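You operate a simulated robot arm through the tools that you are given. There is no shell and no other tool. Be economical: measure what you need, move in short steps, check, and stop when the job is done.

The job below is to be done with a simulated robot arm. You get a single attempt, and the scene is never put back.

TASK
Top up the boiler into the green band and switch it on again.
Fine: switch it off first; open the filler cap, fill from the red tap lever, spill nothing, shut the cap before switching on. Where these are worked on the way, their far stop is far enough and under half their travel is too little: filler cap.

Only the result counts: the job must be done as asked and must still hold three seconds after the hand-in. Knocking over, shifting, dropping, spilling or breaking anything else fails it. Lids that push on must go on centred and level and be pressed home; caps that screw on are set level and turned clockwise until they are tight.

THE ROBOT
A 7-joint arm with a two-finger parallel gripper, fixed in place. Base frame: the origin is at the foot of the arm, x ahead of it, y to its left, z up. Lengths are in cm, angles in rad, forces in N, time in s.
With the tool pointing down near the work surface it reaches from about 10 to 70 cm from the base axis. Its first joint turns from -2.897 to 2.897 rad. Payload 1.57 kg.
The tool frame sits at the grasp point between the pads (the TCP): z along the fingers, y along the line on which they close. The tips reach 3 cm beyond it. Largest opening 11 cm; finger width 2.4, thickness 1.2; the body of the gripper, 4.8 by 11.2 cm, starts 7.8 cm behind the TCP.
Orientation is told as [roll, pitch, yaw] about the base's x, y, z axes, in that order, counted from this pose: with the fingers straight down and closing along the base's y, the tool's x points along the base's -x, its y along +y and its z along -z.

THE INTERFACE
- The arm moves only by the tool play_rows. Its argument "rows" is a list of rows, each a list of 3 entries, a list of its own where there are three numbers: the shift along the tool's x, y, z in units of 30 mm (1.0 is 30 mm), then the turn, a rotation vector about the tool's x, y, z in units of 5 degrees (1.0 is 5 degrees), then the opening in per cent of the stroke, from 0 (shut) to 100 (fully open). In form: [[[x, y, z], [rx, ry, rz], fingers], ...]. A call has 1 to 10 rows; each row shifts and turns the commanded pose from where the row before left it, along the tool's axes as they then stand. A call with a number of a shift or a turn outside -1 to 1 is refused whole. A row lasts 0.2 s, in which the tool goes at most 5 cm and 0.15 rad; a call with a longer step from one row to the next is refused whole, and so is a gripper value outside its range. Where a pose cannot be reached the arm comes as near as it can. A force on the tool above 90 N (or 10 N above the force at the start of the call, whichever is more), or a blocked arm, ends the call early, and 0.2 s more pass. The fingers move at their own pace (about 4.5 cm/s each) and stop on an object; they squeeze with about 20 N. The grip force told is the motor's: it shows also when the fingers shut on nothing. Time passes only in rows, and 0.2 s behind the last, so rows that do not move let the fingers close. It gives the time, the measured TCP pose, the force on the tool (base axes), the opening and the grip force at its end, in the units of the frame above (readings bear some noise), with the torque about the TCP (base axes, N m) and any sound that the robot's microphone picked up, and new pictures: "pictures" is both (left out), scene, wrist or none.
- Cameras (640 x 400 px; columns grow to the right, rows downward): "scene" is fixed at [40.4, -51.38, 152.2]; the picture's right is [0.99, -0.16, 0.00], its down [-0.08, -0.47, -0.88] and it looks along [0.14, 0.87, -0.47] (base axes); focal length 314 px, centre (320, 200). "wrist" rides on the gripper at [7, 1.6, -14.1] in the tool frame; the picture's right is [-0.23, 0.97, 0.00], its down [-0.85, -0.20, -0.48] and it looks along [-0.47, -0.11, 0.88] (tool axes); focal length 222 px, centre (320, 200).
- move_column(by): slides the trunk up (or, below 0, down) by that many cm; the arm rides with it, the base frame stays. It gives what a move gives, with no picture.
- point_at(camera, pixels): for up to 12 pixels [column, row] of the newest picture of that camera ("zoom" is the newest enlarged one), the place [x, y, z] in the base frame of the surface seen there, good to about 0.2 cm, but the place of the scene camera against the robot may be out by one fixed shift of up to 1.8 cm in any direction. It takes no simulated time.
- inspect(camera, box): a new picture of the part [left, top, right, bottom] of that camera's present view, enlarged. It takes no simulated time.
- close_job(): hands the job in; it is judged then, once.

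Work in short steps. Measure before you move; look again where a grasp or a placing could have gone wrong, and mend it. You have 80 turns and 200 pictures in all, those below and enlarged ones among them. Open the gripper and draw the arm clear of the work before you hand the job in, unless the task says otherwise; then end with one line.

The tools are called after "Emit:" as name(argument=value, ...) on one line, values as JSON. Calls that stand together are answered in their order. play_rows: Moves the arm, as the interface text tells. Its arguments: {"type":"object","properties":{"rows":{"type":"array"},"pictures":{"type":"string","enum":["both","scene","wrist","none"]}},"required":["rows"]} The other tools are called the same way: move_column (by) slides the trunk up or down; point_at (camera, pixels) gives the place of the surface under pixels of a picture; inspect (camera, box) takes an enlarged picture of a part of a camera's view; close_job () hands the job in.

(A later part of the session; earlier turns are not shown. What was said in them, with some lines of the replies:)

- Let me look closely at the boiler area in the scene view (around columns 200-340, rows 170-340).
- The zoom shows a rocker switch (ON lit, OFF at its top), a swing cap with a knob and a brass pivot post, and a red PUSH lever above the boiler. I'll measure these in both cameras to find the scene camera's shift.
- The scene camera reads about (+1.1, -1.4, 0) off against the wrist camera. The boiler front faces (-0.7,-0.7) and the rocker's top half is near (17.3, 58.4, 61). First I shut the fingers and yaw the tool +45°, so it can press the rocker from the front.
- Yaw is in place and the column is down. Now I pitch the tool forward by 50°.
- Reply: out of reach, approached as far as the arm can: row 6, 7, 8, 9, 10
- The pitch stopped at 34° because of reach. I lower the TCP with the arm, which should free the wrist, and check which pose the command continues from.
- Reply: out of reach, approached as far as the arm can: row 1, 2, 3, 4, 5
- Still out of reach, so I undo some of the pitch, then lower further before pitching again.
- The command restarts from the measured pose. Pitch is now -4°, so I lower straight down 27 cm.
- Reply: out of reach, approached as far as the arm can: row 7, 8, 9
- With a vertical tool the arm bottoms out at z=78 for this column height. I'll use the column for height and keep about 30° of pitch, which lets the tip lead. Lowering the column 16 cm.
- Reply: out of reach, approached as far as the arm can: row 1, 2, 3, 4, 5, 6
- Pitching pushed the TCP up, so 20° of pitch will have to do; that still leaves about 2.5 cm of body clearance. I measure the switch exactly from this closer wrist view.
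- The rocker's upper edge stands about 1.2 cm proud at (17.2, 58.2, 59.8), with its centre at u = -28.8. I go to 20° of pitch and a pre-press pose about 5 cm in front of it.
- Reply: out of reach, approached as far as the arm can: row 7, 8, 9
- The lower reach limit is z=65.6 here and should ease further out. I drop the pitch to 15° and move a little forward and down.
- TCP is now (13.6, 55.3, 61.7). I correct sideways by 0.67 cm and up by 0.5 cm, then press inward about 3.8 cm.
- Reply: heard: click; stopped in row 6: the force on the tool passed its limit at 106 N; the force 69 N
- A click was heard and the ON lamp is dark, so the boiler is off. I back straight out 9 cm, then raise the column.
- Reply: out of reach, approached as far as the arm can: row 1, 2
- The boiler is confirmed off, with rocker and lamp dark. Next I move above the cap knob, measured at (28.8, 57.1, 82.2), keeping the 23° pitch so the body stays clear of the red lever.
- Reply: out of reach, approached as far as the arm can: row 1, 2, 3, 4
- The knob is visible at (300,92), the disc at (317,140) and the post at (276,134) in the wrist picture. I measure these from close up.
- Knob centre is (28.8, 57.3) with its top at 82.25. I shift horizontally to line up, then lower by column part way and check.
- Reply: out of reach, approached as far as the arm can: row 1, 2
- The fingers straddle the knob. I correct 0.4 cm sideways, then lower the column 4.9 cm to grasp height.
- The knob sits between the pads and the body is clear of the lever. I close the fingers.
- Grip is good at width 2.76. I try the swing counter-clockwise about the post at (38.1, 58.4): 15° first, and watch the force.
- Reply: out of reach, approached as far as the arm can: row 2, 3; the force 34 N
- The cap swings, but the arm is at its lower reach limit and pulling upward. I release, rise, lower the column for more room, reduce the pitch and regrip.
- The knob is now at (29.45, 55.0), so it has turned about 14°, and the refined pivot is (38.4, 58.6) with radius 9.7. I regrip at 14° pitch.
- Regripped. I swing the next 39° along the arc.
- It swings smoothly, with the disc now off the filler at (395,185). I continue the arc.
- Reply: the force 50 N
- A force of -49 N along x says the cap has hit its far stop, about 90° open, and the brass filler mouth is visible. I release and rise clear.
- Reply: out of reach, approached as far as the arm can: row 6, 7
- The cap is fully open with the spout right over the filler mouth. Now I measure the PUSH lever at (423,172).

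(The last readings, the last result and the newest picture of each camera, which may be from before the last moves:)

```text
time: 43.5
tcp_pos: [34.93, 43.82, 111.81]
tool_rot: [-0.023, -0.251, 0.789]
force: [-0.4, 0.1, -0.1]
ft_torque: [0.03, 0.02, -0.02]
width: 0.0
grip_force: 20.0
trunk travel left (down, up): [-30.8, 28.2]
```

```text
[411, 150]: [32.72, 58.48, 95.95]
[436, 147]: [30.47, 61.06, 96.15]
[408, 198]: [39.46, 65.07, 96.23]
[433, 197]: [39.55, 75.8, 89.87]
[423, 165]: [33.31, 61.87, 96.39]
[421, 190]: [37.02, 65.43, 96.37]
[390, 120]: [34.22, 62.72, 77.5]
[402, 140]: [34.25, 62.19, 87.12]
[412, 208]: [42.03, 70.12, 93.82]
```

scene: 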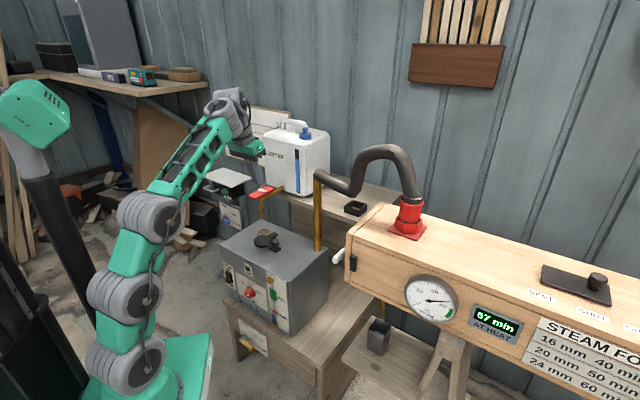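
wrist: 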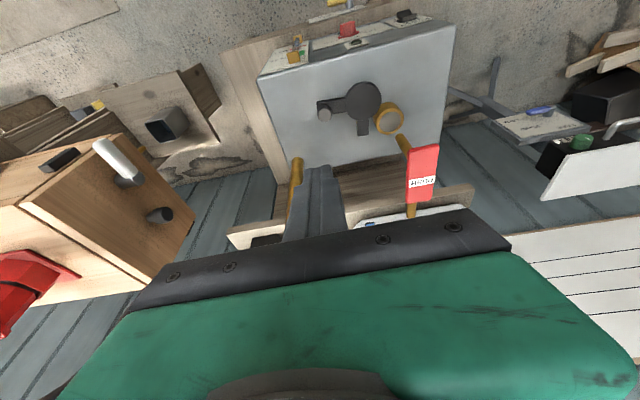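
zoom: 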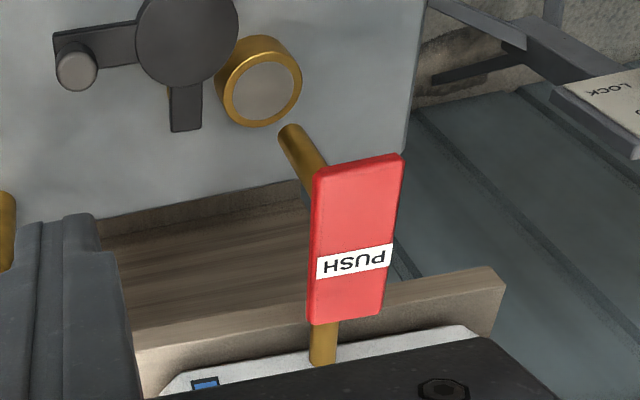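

The pad runs from s=64.5 to 73 at t=-20 with its top at z=96.3. I move the closed fingers above its front part, with 3.5 cm clearance.

Emit:
play_rows(rows=[[[-0.436, 0.763, 0.617], [0, 0, 0], 0], [[-0.436, 0.763, 0.617], [0, 0, 0], 0], [[-0.436, 0.763, 0.617], [0, 0, 0], 0], [[-0.436, 0.763, 0.617], [0, 0, 0], 0], [[-0.436, 0.763, 0.617], [0, 0, 0], 0], [[-0.436, 0.763, 0.617], [0, 0, 0], 0]], pictures="both")

Emit:
inspect(camera="scene", box=[210, 120, 350, 250])

```text
time: 44.9
tcp_pos: [31.65, 58.14, 102.59]
tool_rot: [-0.022, -0.251, 0.789]
force: [0.8, 0.4, 0.1]
ft_torque: [-0.03, 0.01, 0.01]
width: 0.0
grip_force: 20.2
out of reach, approached as far as the arm can: row 5, 6
trunk travel left (down, up): [-30.8, 28.2]
```

scene: 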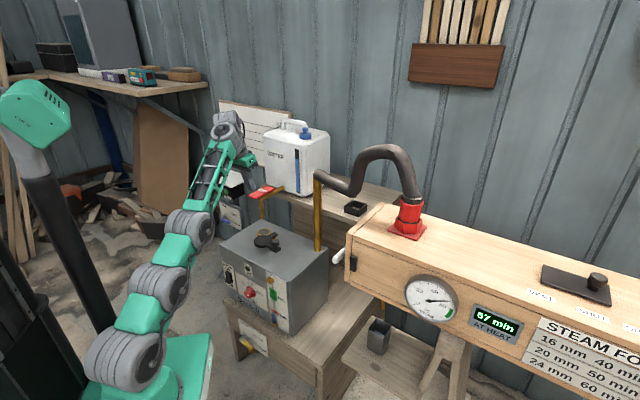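
wrist: 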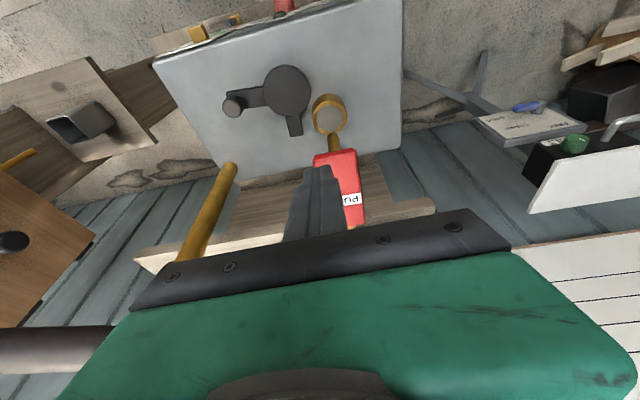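

```text
3.08 times, centred on (280, 185) of scene
```

zoom: 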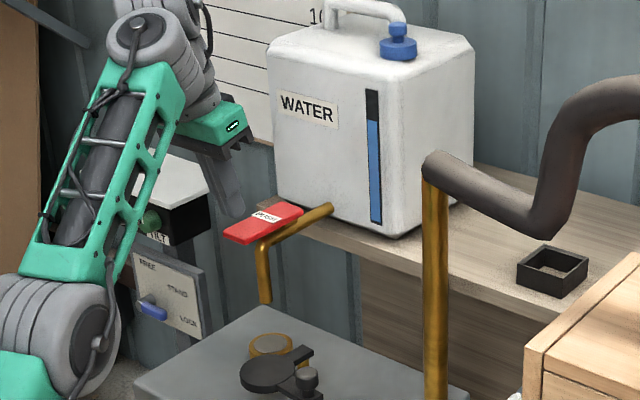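

The arm is at its reach edge, short by 2.5 cm. I raise the column 8 cm so the arm can work lower relative to its base, then approach again.

Emit:
move_column(by=8)

Emit:
play_rows(rows=[[[-0.08, 0.143, 0.5], [0, 0, 0], 0], [[-0.08, 0.143, 0.65], [0, 0, 0], 0], [[-0.08, 0.143, 0.65], [0, 0, 0], 0], [[0.05, 0, 0.65], [0, 0, 0], 0]], pictures="wrist")

```text
time: 46.1
tcp_pos: [31.63, 57.97, 110.77]
tool_rot: [-0.022, -0.252, 0.79]
force: [-0.8, 0.2, 0.9]
ft_torque: [0.0, -0.03, 0.0]
width: 0.01
grip_force: 20.2
trunk travel left (down, up): [-38.8, 20.2]
```

```text
time: 47.1
tcp_pos: [32.61, 60.56, 103.82]
tool_rot: [-0.023, -0.252, 0.787]
force: [-0.2, 0.5, -0.3]
ft_torque: [-0.01, -0.03, 0.02]
width: 0.01
grip_force: 20.5
trunk travel left (down, up): [-38.8, 20.2]
```

wrist: 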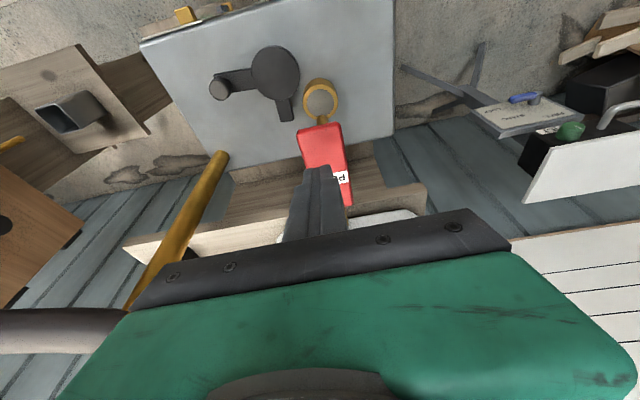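

Aligned over the lever's front. I descend 3.8 cm to just above contact, then another 0.7 cm gently.

Emit:
play_rows(rows=[[[0.105, 0, 0.41], [0, 0, 0], 0], [[0.105, 0, 0.41], [0, 0, 0], 0], [[0.105, 0, 0.41], [0, 0, 0], 0], [[0.029, 0, 0.113], [0, 0, 0], 0], [[0.029, 0, 0.113], [0, 0, 0], 0]], pictures="none")

Emit:
inspect(camera="scene", box=[210, 120, 350, 250])

```text
time: 48.3
tcp_pos: [32.58, 60.42, 99.18]
tool_rot: [-0.021, -0.25, 0.787]
force: [-0.1, 0.7, 0.5]
ft_torque: [0.03, -0.02, -0.01]
width: 0.02
grip_force: 20.5
trunk travel left (down, up): [-38.8, 20.2]
```

```text
3.08 times, centred on (280, 185) of scene
```

zoom: 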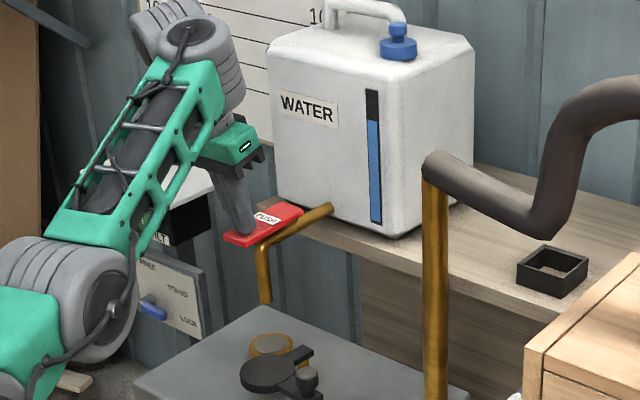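

No contact force yet. I press down 1 cm more in small steps.

Emit:
play_rows(rows=[[[0.04, 0, 0.16], [0, 0, 0], 0], [[0.04, 0, 0.16], [0, 0, 0], 0]], pictures="none")

Emit:
inspect(camera="scene", box=[210, 160, 330, 330])

```text
time: 48.9
tcp_pos: [32.64, 60.44, 98.17]
tool_rot: [-0.02, -0.25, 0.788]
force: [-0.3, 0.4, 1.1]
ft_torque: [0.05, 0.06, 0.01]
width: 0.0
grip_force: 20.2
trunk travel left (down, up): [-38.8, 20.2]
```

```text
2.35 times, centred on (270, 245) of scene
```

zoom: 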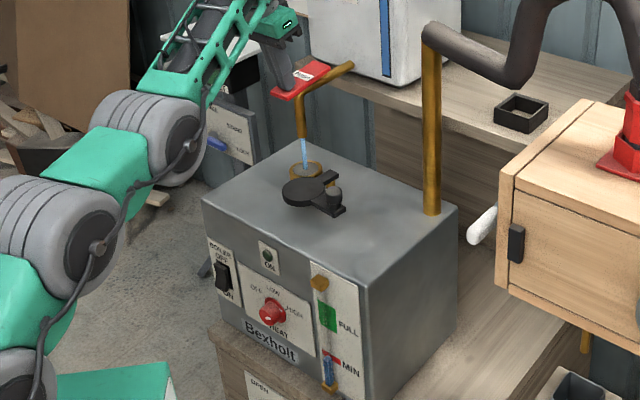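

Water is flowing into the filler mouth. I hold for about 1 s and read the gauge.

Emit:
play_rows(rows=[[[0, 0, 0], [0, 0, 0], 0], [[0, 0, 0], [0, 0, 0], 0], [[0, 0, 0], [0, 0, 0], 0], [[0, 0, 0], [0, 0, 0], 0]], pictures="none")

Emit:
inspect(camera="scene", box=[235, 255, 305, 335])

```text
time: 49.9
tcp_pos: [32.63, 60.26, 98.22]
tool_rot: [-0.022, -0.251, 0.791]
force: [-0.2, 0.0, 1.7]
ft_torque: [0.01, 0.03, -0.02]
width: 0.01
grip_force: 19.4
trunk travel left (down, up): [-38.8, 20.2]
```

```text
5.00 times, centred on (270, 295) of scene
```

zoom: 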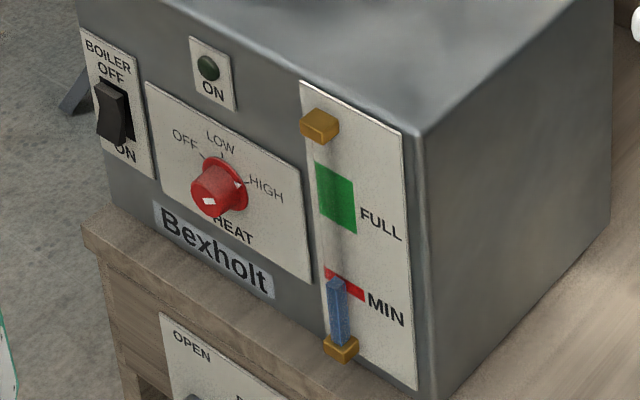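

The gauge has hardly moved yet (top at row 280; green is rows 162–235). I hold 2 s more.

Emit:
play_rows(rows=[[[0, 0, 0], [0, 0, 0], 0], [[0, 0, 0], [0, 0, 0], 0], [[0, 0, 0], [0, 0, 0], 0], [[0, 0, 0], [0, 0, 0], 0], [[0, 0, 0], [0, 0, 0], 0], [[0, 0, 0], [0, 0, 0], 0], [[0, 0, 0], [0, 0, 0], 0], [[0, 0, 0], [0, 0, 0], 0], [[0, 0, 0], [0, 0, 0], 0]], pictures="none")

Emit:
inspect(camera="scene", box=[235, 255, 305, 335])

Emit:
inspect(camera="scene", box=[230, 160, 300, 250])

```text
time: 51.9
tcp_pos: [32.76, 60.35, 98.21]
tool_rot: [-0.022, -0.252, 0.791]
force: [0.6, -0.1, 0.9]
ft_torque: [-0.01, 0.0, 0.01]
width: 0.0
grip_force: 20.2
trunk travel left (down, up): [-38.8, 20.2]
```

```text
5.00 times, centred on (270, 295) of scene
```

zoom: 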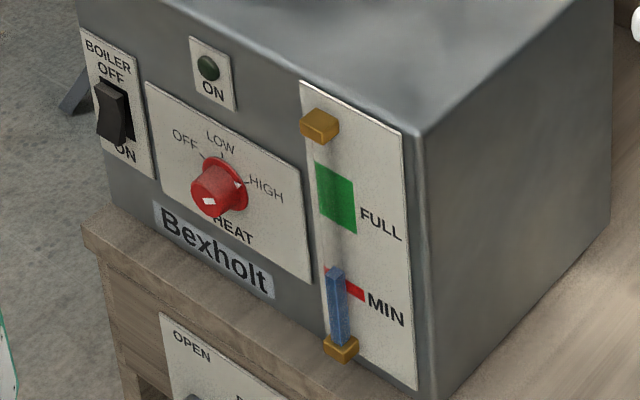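

```text
4.44 times, centred on (265, 205) of scene
```

zoom: 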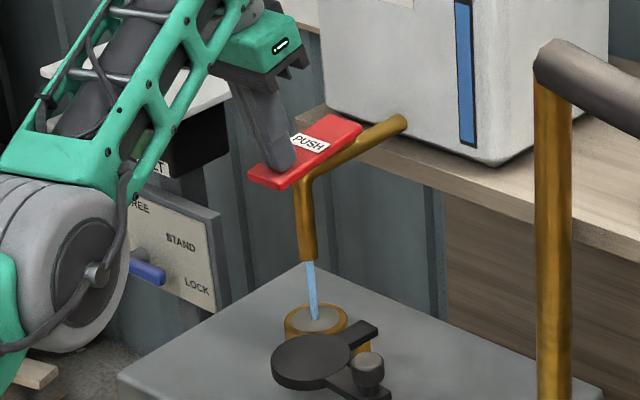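

The level rises about 5.5 px/s; the top is at row 268 and mid-green is about row 198. I hold for about 9 s more and then look.

Emit:
play_rows(rows=[[[0, 0, 0], [0, 0, 0], 0], [[0, 0, 0], [0, 0, 0], 0], [[0, 0, 0], [0, 0, 0], 0], [[0, 0, 0], [0, 0, 0], 0], [[0, 0, 0], [0, 0, 0], 0], [[0, 0, 0], [0, 0, 0], 0], [[0, 0, 0], [0, 0, 0], 0], [[0, 0, 0], [0, 0, 0], 0], [[0, 0, 0], [0, 0, 0], 0], [[0, 0, 0], [0, 0, 0], 0]], pictures="none")

Emit:
play_rows(rows=[[[0, 0, 0], [0, 0, 0], 0], [[0, 0, 0], [0, 0, 0], 0], [[0, 0, 0], [0, 0, 0], 0], [[0, 0, 0], [0, 0, 0], 0], [[0, 0, 0], [0, 0, 0], 0], [[0, 0, 0], [0, 0, 0], 0], [[0, 0, 0], [0, 0, 0], 0], [[0, 0, 0], [0, 0, 0], 0], [[0, 0, 0], [0, 0, 0], 0], [[0, 0, 0], [0, 0, 0], 0]], pictures="none")

Emit:
inspect(camera="scene", box=[235, 255, 305, 335])

```text
time: 54.1
tcp_pos: [32.68, 60.27, 98.2]
tool_rot: [-0.023, -0.251, 0.789]
force: [0.8, -0.2, 1.0]
ft_torque: [0.01, 0.01, -0.02]
width: 0.02
grip_force: 20.3
trunk travel left (down, up): [-38.8, 20.2]
```

```text
time: 56.3
tcp_pos: [32.58, 60.4, 98.18]
tool_rot: [-0.021, -0.251, 0.79]
force: [-0.4, 0.0, 1.0]
ft_torque: [0.02, 0.0, 0.04]
width: 0.0
grip_force: 19.7
trunk travel left (down, up): [-38.8, 20.2]
```

```text
5.00 times, centred on (270, 295) of scene
```

zoom: 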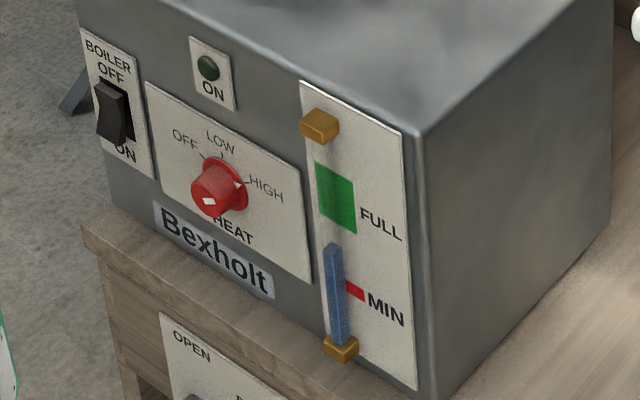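

Water top is at row 245, still rising about 5.5 px/s. I compare its height with the green band by point_at and hold 4.4 s more.

Emit:
point_at(camera="zoom", pixels=[[333, 250], [348, 178], [348, 228], [330, 168], [330, 222], [356, 290], [340, 335]])

Emit:
play_rows(rows=[[[0, 0, 0], [0, 0, 0], 0], [[0, 0, 0], [0, 0, 0], 0], [[0, 0, 0], [0, 0, 0], 0], [[0, 0, 0], [0, 0, 0], 0], [[0, 0, 0], [0, 0, 0], 0], [[0, 0, 0], [0, 0, 0], 0], [[0, 0, 0], [0, 0, 0], 0], [[0, 0, 0], [0, 0, 0], 0], [[0, 0, 0], [0, 0, 0], 0], [[0, 0, 0], [0, 0, 0], 0]], pictures="none")

Emit:
play_rows(rows=[[[0, 0, 0], [0, 0, 0], 0], [[0, 0, 0], [0, 0, 0], 0], [[0, 0, 0], [0, 0, 0], 0], [[0, 0, 0], [0, 0, 0], 0], [[0, 0, 0], [0, 0, 0], 0], [[0, 0, 0], [0, 0, 0], 0], [[0, 0, 0], [0, 0, 0], 0], [[0, 0, 0], [0, 0, 0], 0], [[0, 0, 0], [0, 0, 0], 0], [[0, 0, 0], [0, 0, 0], 0]], pictures="none")

Emit:
inspect(camera="scene", box=[235, 255, 305, 335])

```text
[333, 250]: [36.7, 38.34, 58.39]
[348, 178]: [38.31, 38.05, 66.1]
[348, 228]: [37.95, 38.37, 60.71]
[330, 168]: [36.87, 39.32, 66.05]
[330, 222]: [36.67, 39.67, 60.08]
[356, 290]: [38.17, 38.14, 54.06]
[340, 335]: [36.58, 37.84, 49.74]
```

```text
time: 58.5
tcp_pos: [32.67, 60.41, 98.22]
tool_rot: [-0.022, -0.252, 0.789]
force: [0.6, -0.9, 0.9]
ft_torque: [0.01, 0.0, -0.03]
width: 0.0
grip_force: 19.8
trunk travel left (down, up): [-38.8, 20.2]
```

```text
time: 60.7
tcp_pos: [32.71, 60.32, 98.18]
tool_rot: [-0.023, -0.251, 0.79]
force: [0.0, -0.2, 1.5]
ft_torque: [0.0, 0.04, 0.04]
width: 0.01
grip_force: 20.3
trunk travel left (down, up): [-38.8, 20.2]
```

```text
5.00 times, centred on (270, 295) of scene
```

zoom: 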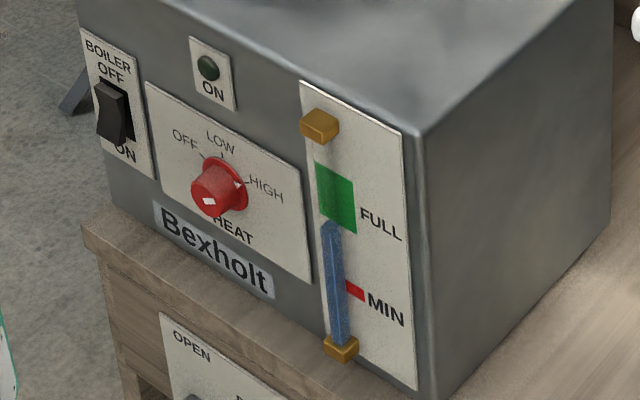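

Water top is at row 222 (z≈61.3) and the green band spans z 60–66. Another ~2.4 s brings it to mid-band, and then I lift off.

Emit:
play_rows(rows=[[[0, 0, 0], [0, 0, 0], 0], [[0, 0, 0], [0, 0, 0], 0], [[0, 0, 0], [0, 0, 0], 0], [[0, 0, 0], [0, 0, 0], 0], [[0, 0, 0], [0, 0, 0], 0], [[0, 0, 0], [0, 0, 0], 0], [[0, 0, 0], [0, 0, 0], 0], [[0, 0, 0], [0, 0, 0], 0], [[0, 0, 0], [0, 0, 0], 0], [[0, 0, 0], [0, 0, 0], 0]], pictures="none")

Emit:
play_rows(rows=[[[-0.2, 0, -0.8], [0, 0, 0], 0], [[-0.2, 0, -0.8], [0, 0, 0], 0], [[0, 0, 0], [0, 0, 0], 0], [[0, 0, 0], [0, 0, 0], 0], [[0, 0, 0], [0, 0, 0], 0]], pictures="scene")

Emit:
inspect(camera="scene", box=[235, 255, 305, 335])

Emit:
inspect(camera="scene", box=[230, 160, 300, 250])

```text
time: 62.9
tcp_pos: [32.66, 60.35, 98.24]
tool_rot: [-0.024, -0.252, 0.789]
force: [-0.2, 0.7, 1.3]
ft_torque: [0.04, 0.0, -0.01]
width: 0.0
grip_force: 20.3
trunk travel left (down, up): [-38.8, 20.2]
```

```text
time: 64.1
tcp_pos: [32.61, 60.47, 103.19]
tool_rot: [-0.022, -0.251, 0.789]
force: [-0.2, 0.2, 0.1]
ft_torque: [0.01, 0.04, -0.02]
width: 0.02
grip_force: 20.0
trunk travel left (down, up): [-38.8, 20.2]
```

scene: 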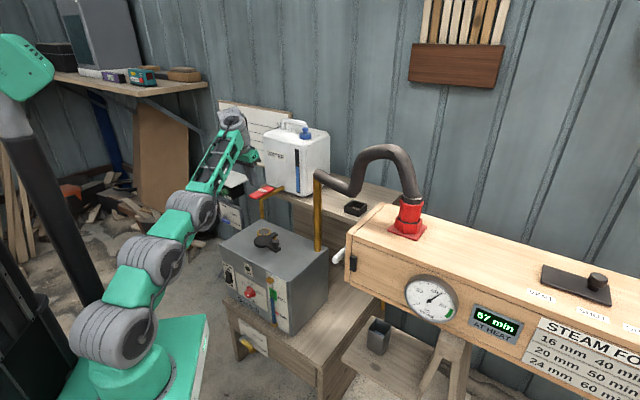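

```text
5.00 times, centred on (270, 295) of scene
```

zoom: 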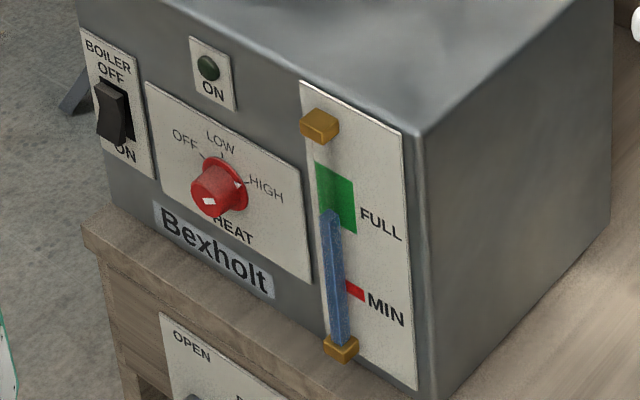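

```text
4.44 times, centred on (265, 205) of scene
```

zoom: 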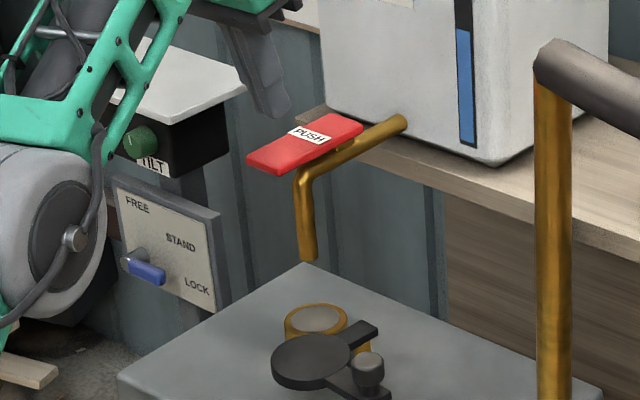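

Flow has stopped and nothing is spilled; the water top is at row 211. I check its height against the band.

Emit:
inspect(camera="scene", box=[290, 280, 320, 310])

Emit:
inspect(camera="scene", box=[292, 275, 322, 335])

Emit:
inspect(camera="scene", box=[255, 275, 295, 330])

Emit:
point_at(camera="scene", pixels=[[271.5, 297.6], [271.5, 298.5], [271.3, 302], [274.5, 289.5], [275, 300.5]])

```text
13.33 times, centred on (305, 295) of scene
```

zoom: 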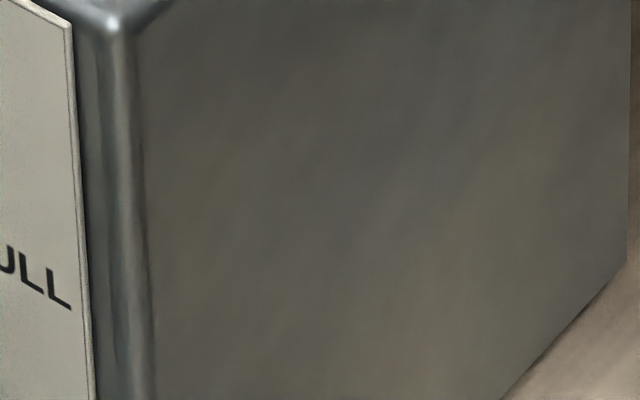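

```text
6.67 times, centred on (307, 305) of scene
```

zoom: 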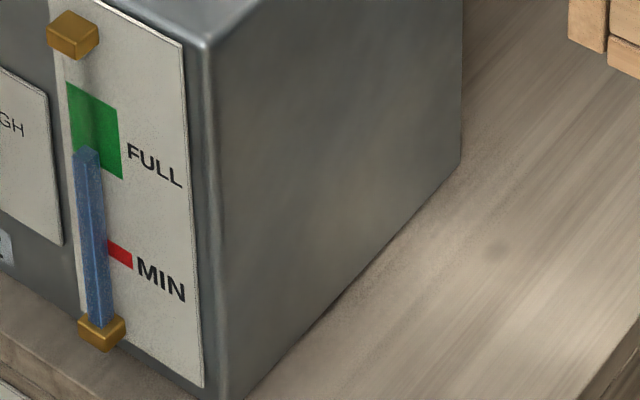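

```text
7.27 times, centred on (275, 302) of scene
```

zoom: 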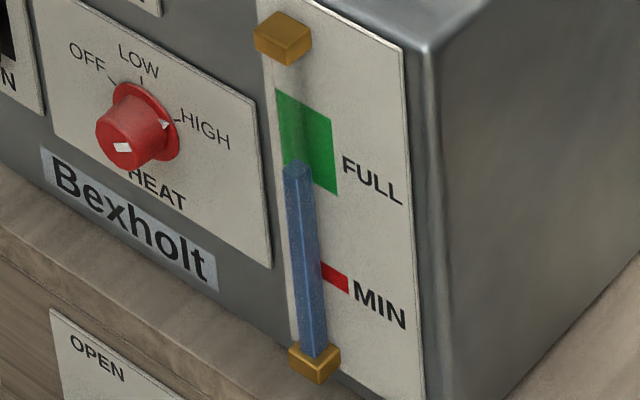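

```text
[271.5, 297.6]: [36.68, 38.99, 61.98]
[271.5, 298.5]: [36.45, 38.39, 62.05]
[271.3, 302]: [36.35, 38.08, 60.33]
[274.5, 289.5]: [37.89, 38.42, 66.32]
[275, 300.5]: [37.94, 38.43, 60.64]
```

Water top is z≈62.2 within the green band (60.3–66.4). Now I shut the cap: retreat from the lever, swing to the right and bring the column down above the knob.

Emit:
play_rows(rows=[[[0.1, -0.3, -0.9], [0, 0, 0], 0], [[0.33, -0.672, -0.742], [0, 0, 0], 0], [[0.33, -0.672, -0.742], [0, 0, 0], 0], [[0.33, -0.672, -0.742], [0, 0, 0], 0], [[0.33, -0.672, -0.742], [0, 0, 0], 50], [[0.33, -0.672, -0.742], [0, 0, 0], 50], [[0.33, -0.672, -0.742], [0, 0, 0], 50]], pictures="none")

Emit:
move_column(by=-26)

Emit:
play_rows(rows=[[[0, 0, 0], [0, 0, 0], 50]], pictures="wrist")

```text
time: 65.7
tcp_pos: [34.21, 44.13, 117.56]
tool_rot: [-0.02, -0.254, 0.789]
force: [-0.2, -0.5, 0.6]
ft_torque: [-0.03, -0.01, 0.0]
width: 5.52
grip_force: 0.0
trunk travel left (down, up): [-38.8, 20.2]
```

```text
time: 68.4
tcp_pos: [34.29, 44.1, 91.46]
tool_rot: [-0.022, -0.252, 0.789]
force: [0.5, -0.5, 0.1]
ft_torque: [0.01, 0.02, 0.02]
width: 5.52
grip_force: 0.2
trunk travel left (down, up): [-12.8, 46.2]
```

```text
time: 68.8
tcp_pos: [34.16, 44.13, 91.39]
tool_rot: [-0.023, -0.252, 0.79]
force: [0.0, 0.6, 0.6]
ft_torque: [-0.02, 0.01, 0.0]
width: 5.51
grip_force: 0.1
trunk travel left (down, up): [-12.8, 46.2]
```

wrist: 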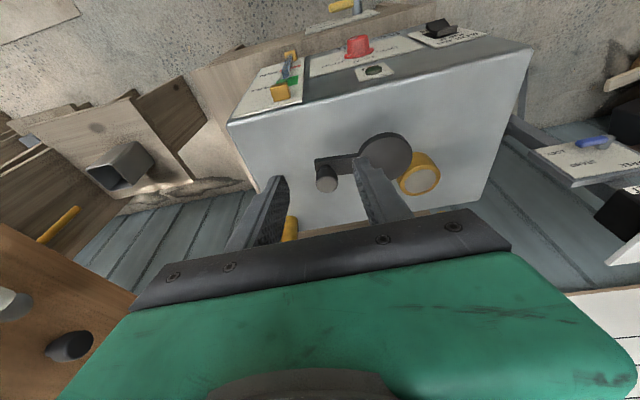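

Emit:
inspect(camera="wrist", box=[270, 120, 440, 230])

Emit:
point_at(camera="wrist", pixels=[[327, 184], [317, 184], [336, 184], [327, 177], [327, 190], [330, 162]])

```text
3.64 times, centred on (355, 175) of wrist
```

zoom: 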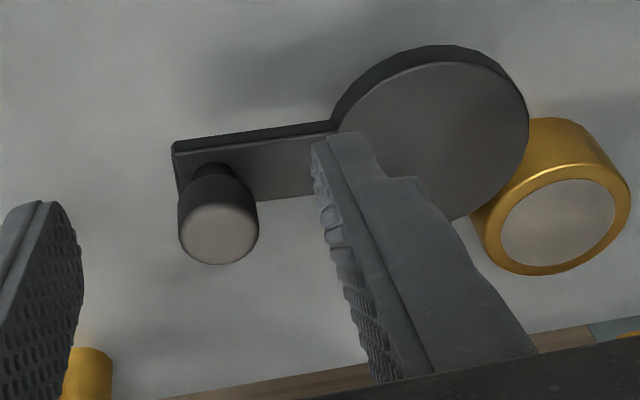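

```text
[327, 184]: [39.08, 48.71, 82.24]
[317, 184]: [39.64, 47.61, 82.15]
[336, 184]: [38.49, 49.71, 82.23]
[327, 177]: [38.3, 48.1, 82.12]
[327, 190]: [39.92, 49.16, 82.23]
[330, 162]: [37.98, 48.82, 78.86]
```

The knob is at (39.15, 48.7). I move over it, descend and grip.

Emit:
play_rows(rows=[[[-0.69, -0.033, 0.177], [0, 0, 0], 50], [[-0.69, -0.033, 0.177], [0, 0, 0], 50], [[-0.69, -0.033, 0.177], [0, 0, 0], 50], [[0.18, 0, 0.703], [0, 0, 0], 50], [[0.18, 0, 0.703], [0, 0, 0], 50], [[0.18, 0, 0.703], [0, 0, 0], 50], [[0.18, 0, 0.703], [0, 0, 0], 50], [[0, 0, 0], [0, 0, 0], 0], [[0, 0, 0], [0, 0, 0], 0], [[0, 0, 0], [0, 0, 0], 0]], pictures="wrist")

```text
time: 71.0
tcp_pos: [38.93, 48.51, 82.63]
tool_rot: [-0.022, -0.253, 0.791]
force: [-4.0, 6.3, 0.7]
ft_torque: [0.69, 0.41, 0.13]
width: 2.77
grip_force: 25.2
trunk travel left (down, up): [-12.8, 46.2]
```

wrist: 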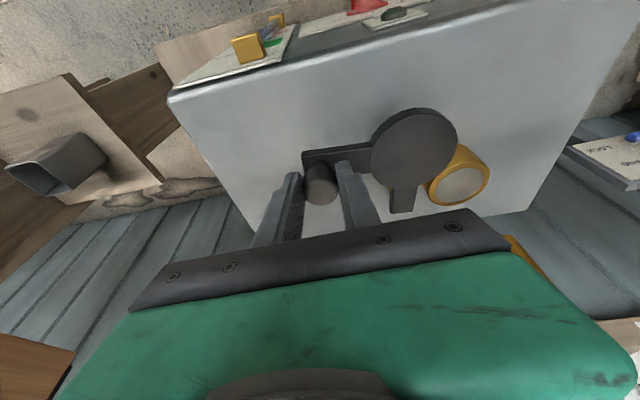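

Gripped at 2.77. I swing the cap back clockwise, first half of the arc.

Emit:
play_rows(rows=[[[0.263, 0.308, -0.067], [0, 0, 0], 0], [[0.263, 0.308, -0.067], [0, 0, 0], 0], [[0.181, 0.368, -0.046], [0, 0, 0], 0], [[0.181, 0.368, -0.046], [0, 0, 0], 0], [[0.084, 0.402, -0.021], [0, 0, 0], 0], [[0.084, 0.402, -0.021], [0, 0, 0], 0]], pictures="none")

```text
time: 72.4
tcp_pos: [32.19, 50.72, 82.88]
tool_rot: [-0.021, -0.252, 0.787]
force: [4.9, -1.5, 7.5]
ft_torque: [0.76, 0.37, -0.44]
width: 2.72
grip_force: 37.2
trunk travel left (down, up): [-12.8, 46.2]
```

On the arc with low forces. Second half now.

Emit:
play_rows(rows=[[[-0.016, 0.41, 0.004], [0, 0, 0], 0], [[-0.016, 0.41, 0.004], [0, 0, 0], 0], [[-0.115, 0.393, 0.029], [0, 0, 0], 0], [[-0.115, 0.393, 0.029], [0, 0, 0], 0], [[-0.205, 0.352, 0.052], [0, 0, 0], 0], [[-0.205, 0.352, 0.052], [0, 0, 0], 0]], pictures="wrist")

Emit:
inspect(camera="scene", box=[200, 160, 310, 270])

```text
time: 73.8
tcp_pos: [28.8, 56.86, 82.41]
tool_rot: [-0.02, -0.252, 0.787]
force: [4.5, -2.5, 10.0]
ft_torque: [0.9, 0.22, -0.3]
width: 2.75
grip_force: 38.4
trunk travel left (down, up): [-12.8, 46.2]
```

wrist: 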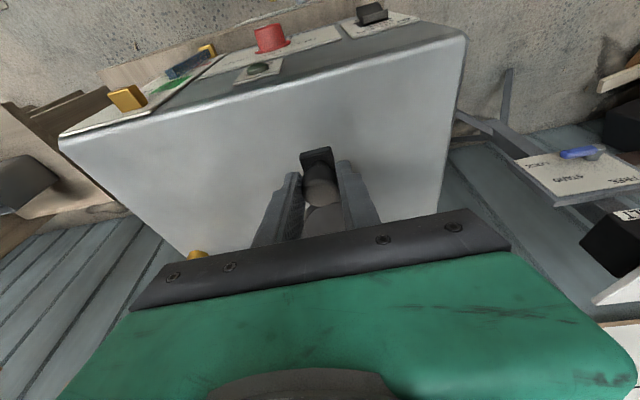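

```text
3.64 times, centred on (255, 215) of scene
```

zoom: 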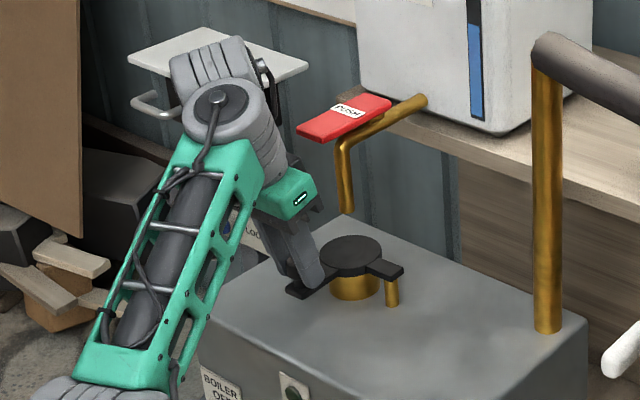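

Almost home. I push about 0.8 cm further along the tangent to meet the closed stop.

Emit:
play_rows(rows=[[[-0.08, 0.105, 0.02], [0, 0, 0], 0], [[-0.08, 0.105, 0.02], [0, 0, 0], 0], [[0, 0, 0], [0, 0, 0], 0]], pictures="none")

Emit:
inspect(camera="scene", box=[200, 160, 310, 270])

```text
time: 74.6
tcp_pos: [28.95, 57.38, 82.44]
tool_rot: [-0.027, -0.248, 0.787]
force: [1.7, -46.7, -1.2]
ft_torque: [0.37, 0.22, -0.28]
width: 2.78
grip_force: 38.0
trunk travel left (down, up): [-12.8, 46.2]
```

```text
3.64 times, centred on (255, 215) of scene
```

zoom: 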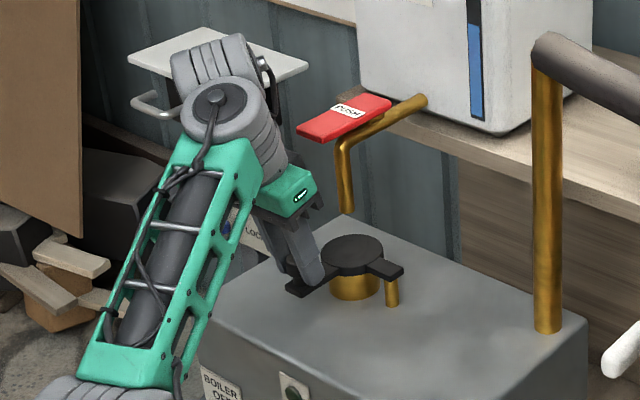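

A force of -47 N on y says the cap is against its closed stop. I release, rise and pull back in front of the boiler.

Emit:
play_rows(rows=[[[0, 0, 0], [0, 0, 0], 50], [[0, 0, 0], [0, 0, 0], 50], [[0, 0, 0], [0, 0, 0], 50], [[0, 0, -0.8], [0, 0, 0], 50], [[0, 0, -0.9], [0, 0, 0], 50], [[0, 0, -0.9], [0, 0, 0], 0], [[0.95, 0.6, -0.25], [0, 0, 0], 0], [[0.95, 0.6, -0.25], [0, 0, 0], 0], [[0.95, 0.6, -0.25], [0, 0, 0], 0], [[0.95, 0.6, -0.25], [0, 0, 0], 0]], pictures="both")

Emit:
inspect(camera="scene", box=[200, 210, 310, 330])

```text
time: 76.8
tcp_pos: [13.28, 52.92, 89.66]
tool_rot: [-0.021, -0.251, 0.789]
force: [1.3, 0.8, -0.1]
ft_torque: [-0.01, 0.05, 0.02]
width: 0.0
grip_force: 19.6
out of reach, approached as far as the arm can: row 6
trunk travel left (down, up): [-12.8, 46.2]
```

scene: 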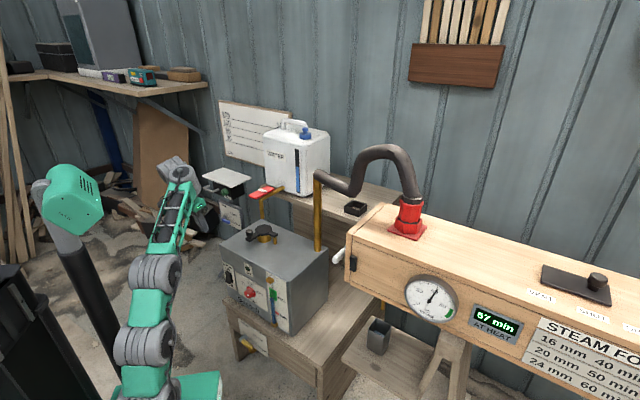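
wrist: 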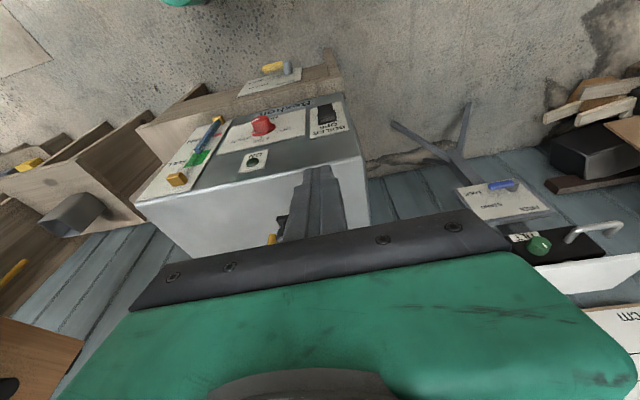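

```text
3.33 times, centred on (255, 270) of scene
```

zoom: 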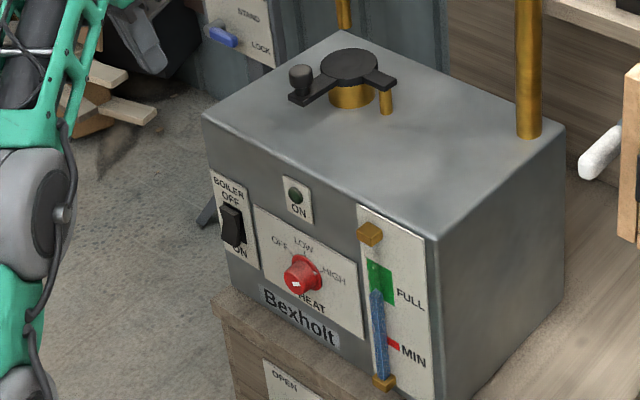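

The cap is closed and the level is in the green. Now back to the rocker: lower the column fully, then go to just in front of its lower (ON) edge.

Emit:
move_column(by=-12.8)

Emit:
play_rows(rows=[[[-0.4, 0.08, 0.9], [0, 0, 0], 0], [[-0.1, 0.08, 0.9], [0, 0, 0], 0], [[0.1, 0.08, 0.9], [0, 0, 0], 0], [[0.1, 0.03, 0.9], [0, 0, 0], 0], [[0.23, 0, 0.9], [0, 0, 0], 0], [[0.23, 0, 0.9], [0, 0, 0], 0], [[0.1, 0, 0.45], [0, 0, 0], 0]], pictures="wrist")

```text
time: 78.3
tcp_pos: [13.4, 53.05, 76.79]
tool_rot: [-0.023, -0.252, 0.789]
force: [-1.1, 0.2, 0.4]
ft_torque: [0.03, -0.03, 0.04]
width: 0.01
grip_force: 20.3
trunk travel left (down, up): [0.0, 59.0]
```

```text
time: 79.9
tcp_pos: [15.72, 56.07, 59.9]
tool_rot: [-0.023, -0.247, 0.788]
force: [-0.5, -0.8, 0.2]
ft_torque: [0.04, 0.04, 0.0]
width: 0.0
grip_force: 20.3
out of reach, approached as far as the arm can: row 7
trunk travel left (down, up): [0.0, 59.0]
```

wrist: 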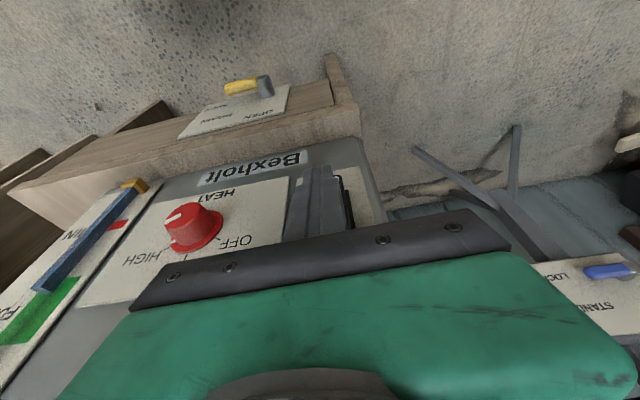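

The tip is about 0.7 cm in front of the rocker's lower half, at z≈57.3. I press in.

Emit:
play_rows(rows=[[[-0.16, 0.08, 0.06], [0, 0, 0], 0], [[-0.16, 0, 0.06], [0, 0, 0], 0], [[-0.16, 0, 0.05], [0, 0, 0], 0], [[-0.16, 0, 0.042], [0, 0, 0], 0]], pictures="none")

Emit:
inspect(camera="scene", box=[200, 210, 310, 330])

```text
time: 80.8
tcp_pos: [16.1, 57.21, 59.66]
tool_rot: [-0.023, -0.246, 0.801]
force: [-32.0, -47.0, 12.5]
ft_torque: [-1.3, 0.44, -0.34]
width: 0.0
grip_force: 20.1
trunk travel left (down, up): [0.0, 59.0]
heard: click
stopped in row 4: the force on the tool passed its limit at 102 N (the readings are from after the stop); the commanded pose is now the measured one
```

```text
3.33 times, centred on (255, 270) of scene
```

zoom: 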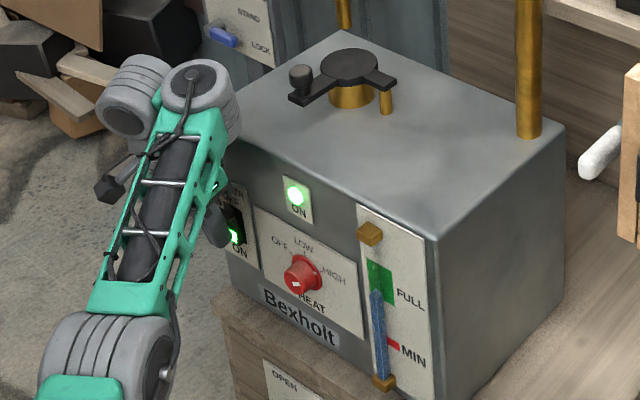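

It clicked and the ON lamp is lit. I back straight out, open the gripper and check the final state.

Emit:
play_rows(rows=[[[0.9, 0, -0.25], [0, 0, 0], 0], [[0.9, 0, -0.25], [0, 0, 0], 0], [[0.9, 0, -0.25], [0, 0, 0], 0], [[0.9, 0, -0.25], [0, 0, 0], 60], [[0.5, 0, -0.6], [0, 0, 0], 60], [[0, 0, -0.6], [0, 0, 0], 60], [[0, 0, 0], [0, 0, 0], 60], [[0, 0, 0], [0, 0, 0], 60]], pictures="both")

Emit:
inspect(camera="scene", box=[200, 160, 320, 330])

```text
time: 82.6
tcp_pos: [6.93, 48.16, 63.62]
tool_rot: [-0.027, -0.243, 0.796]
force: [-0.1, 0.0, -0.1]
ft_torque: [0.0, -0.05, 0.01]
width: 6.59
grip_force: 0.0
out of reach, approached as far as the arm can: row 1, 2
trunk travel left (down, up): [0.0, 59.0]
```

scene: 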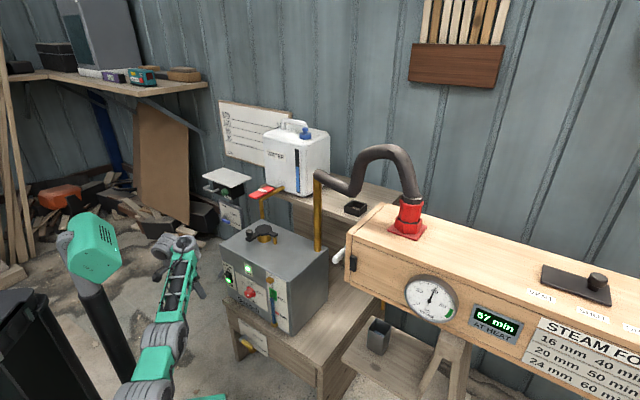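
wrist: 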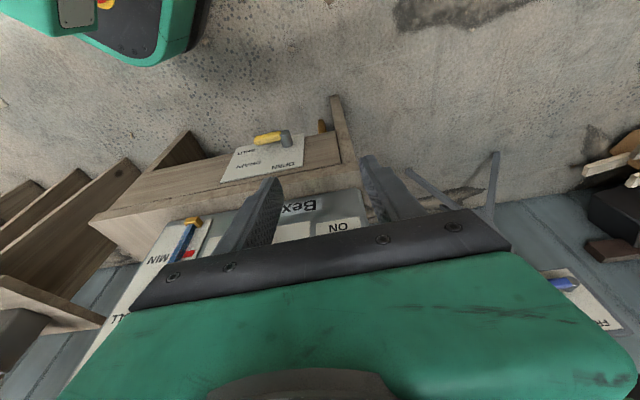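

```text
2.35 times, centred on (260, 245) of scene
```

zoom: 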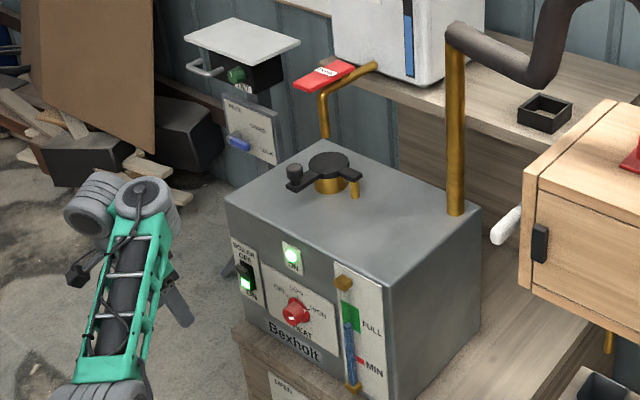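

The boiler is on with its lamp lit, the cap is shut, the level is in the green, nothing is spilled and the arm is clear. I hand it in.

Emit:
close_job()

```text
The job is handed in.
```

The boiler is topped up into the green band, the filler cap is shut against its stop, nothing spilled, and the boiler is switched on again with its ON lamp lit.
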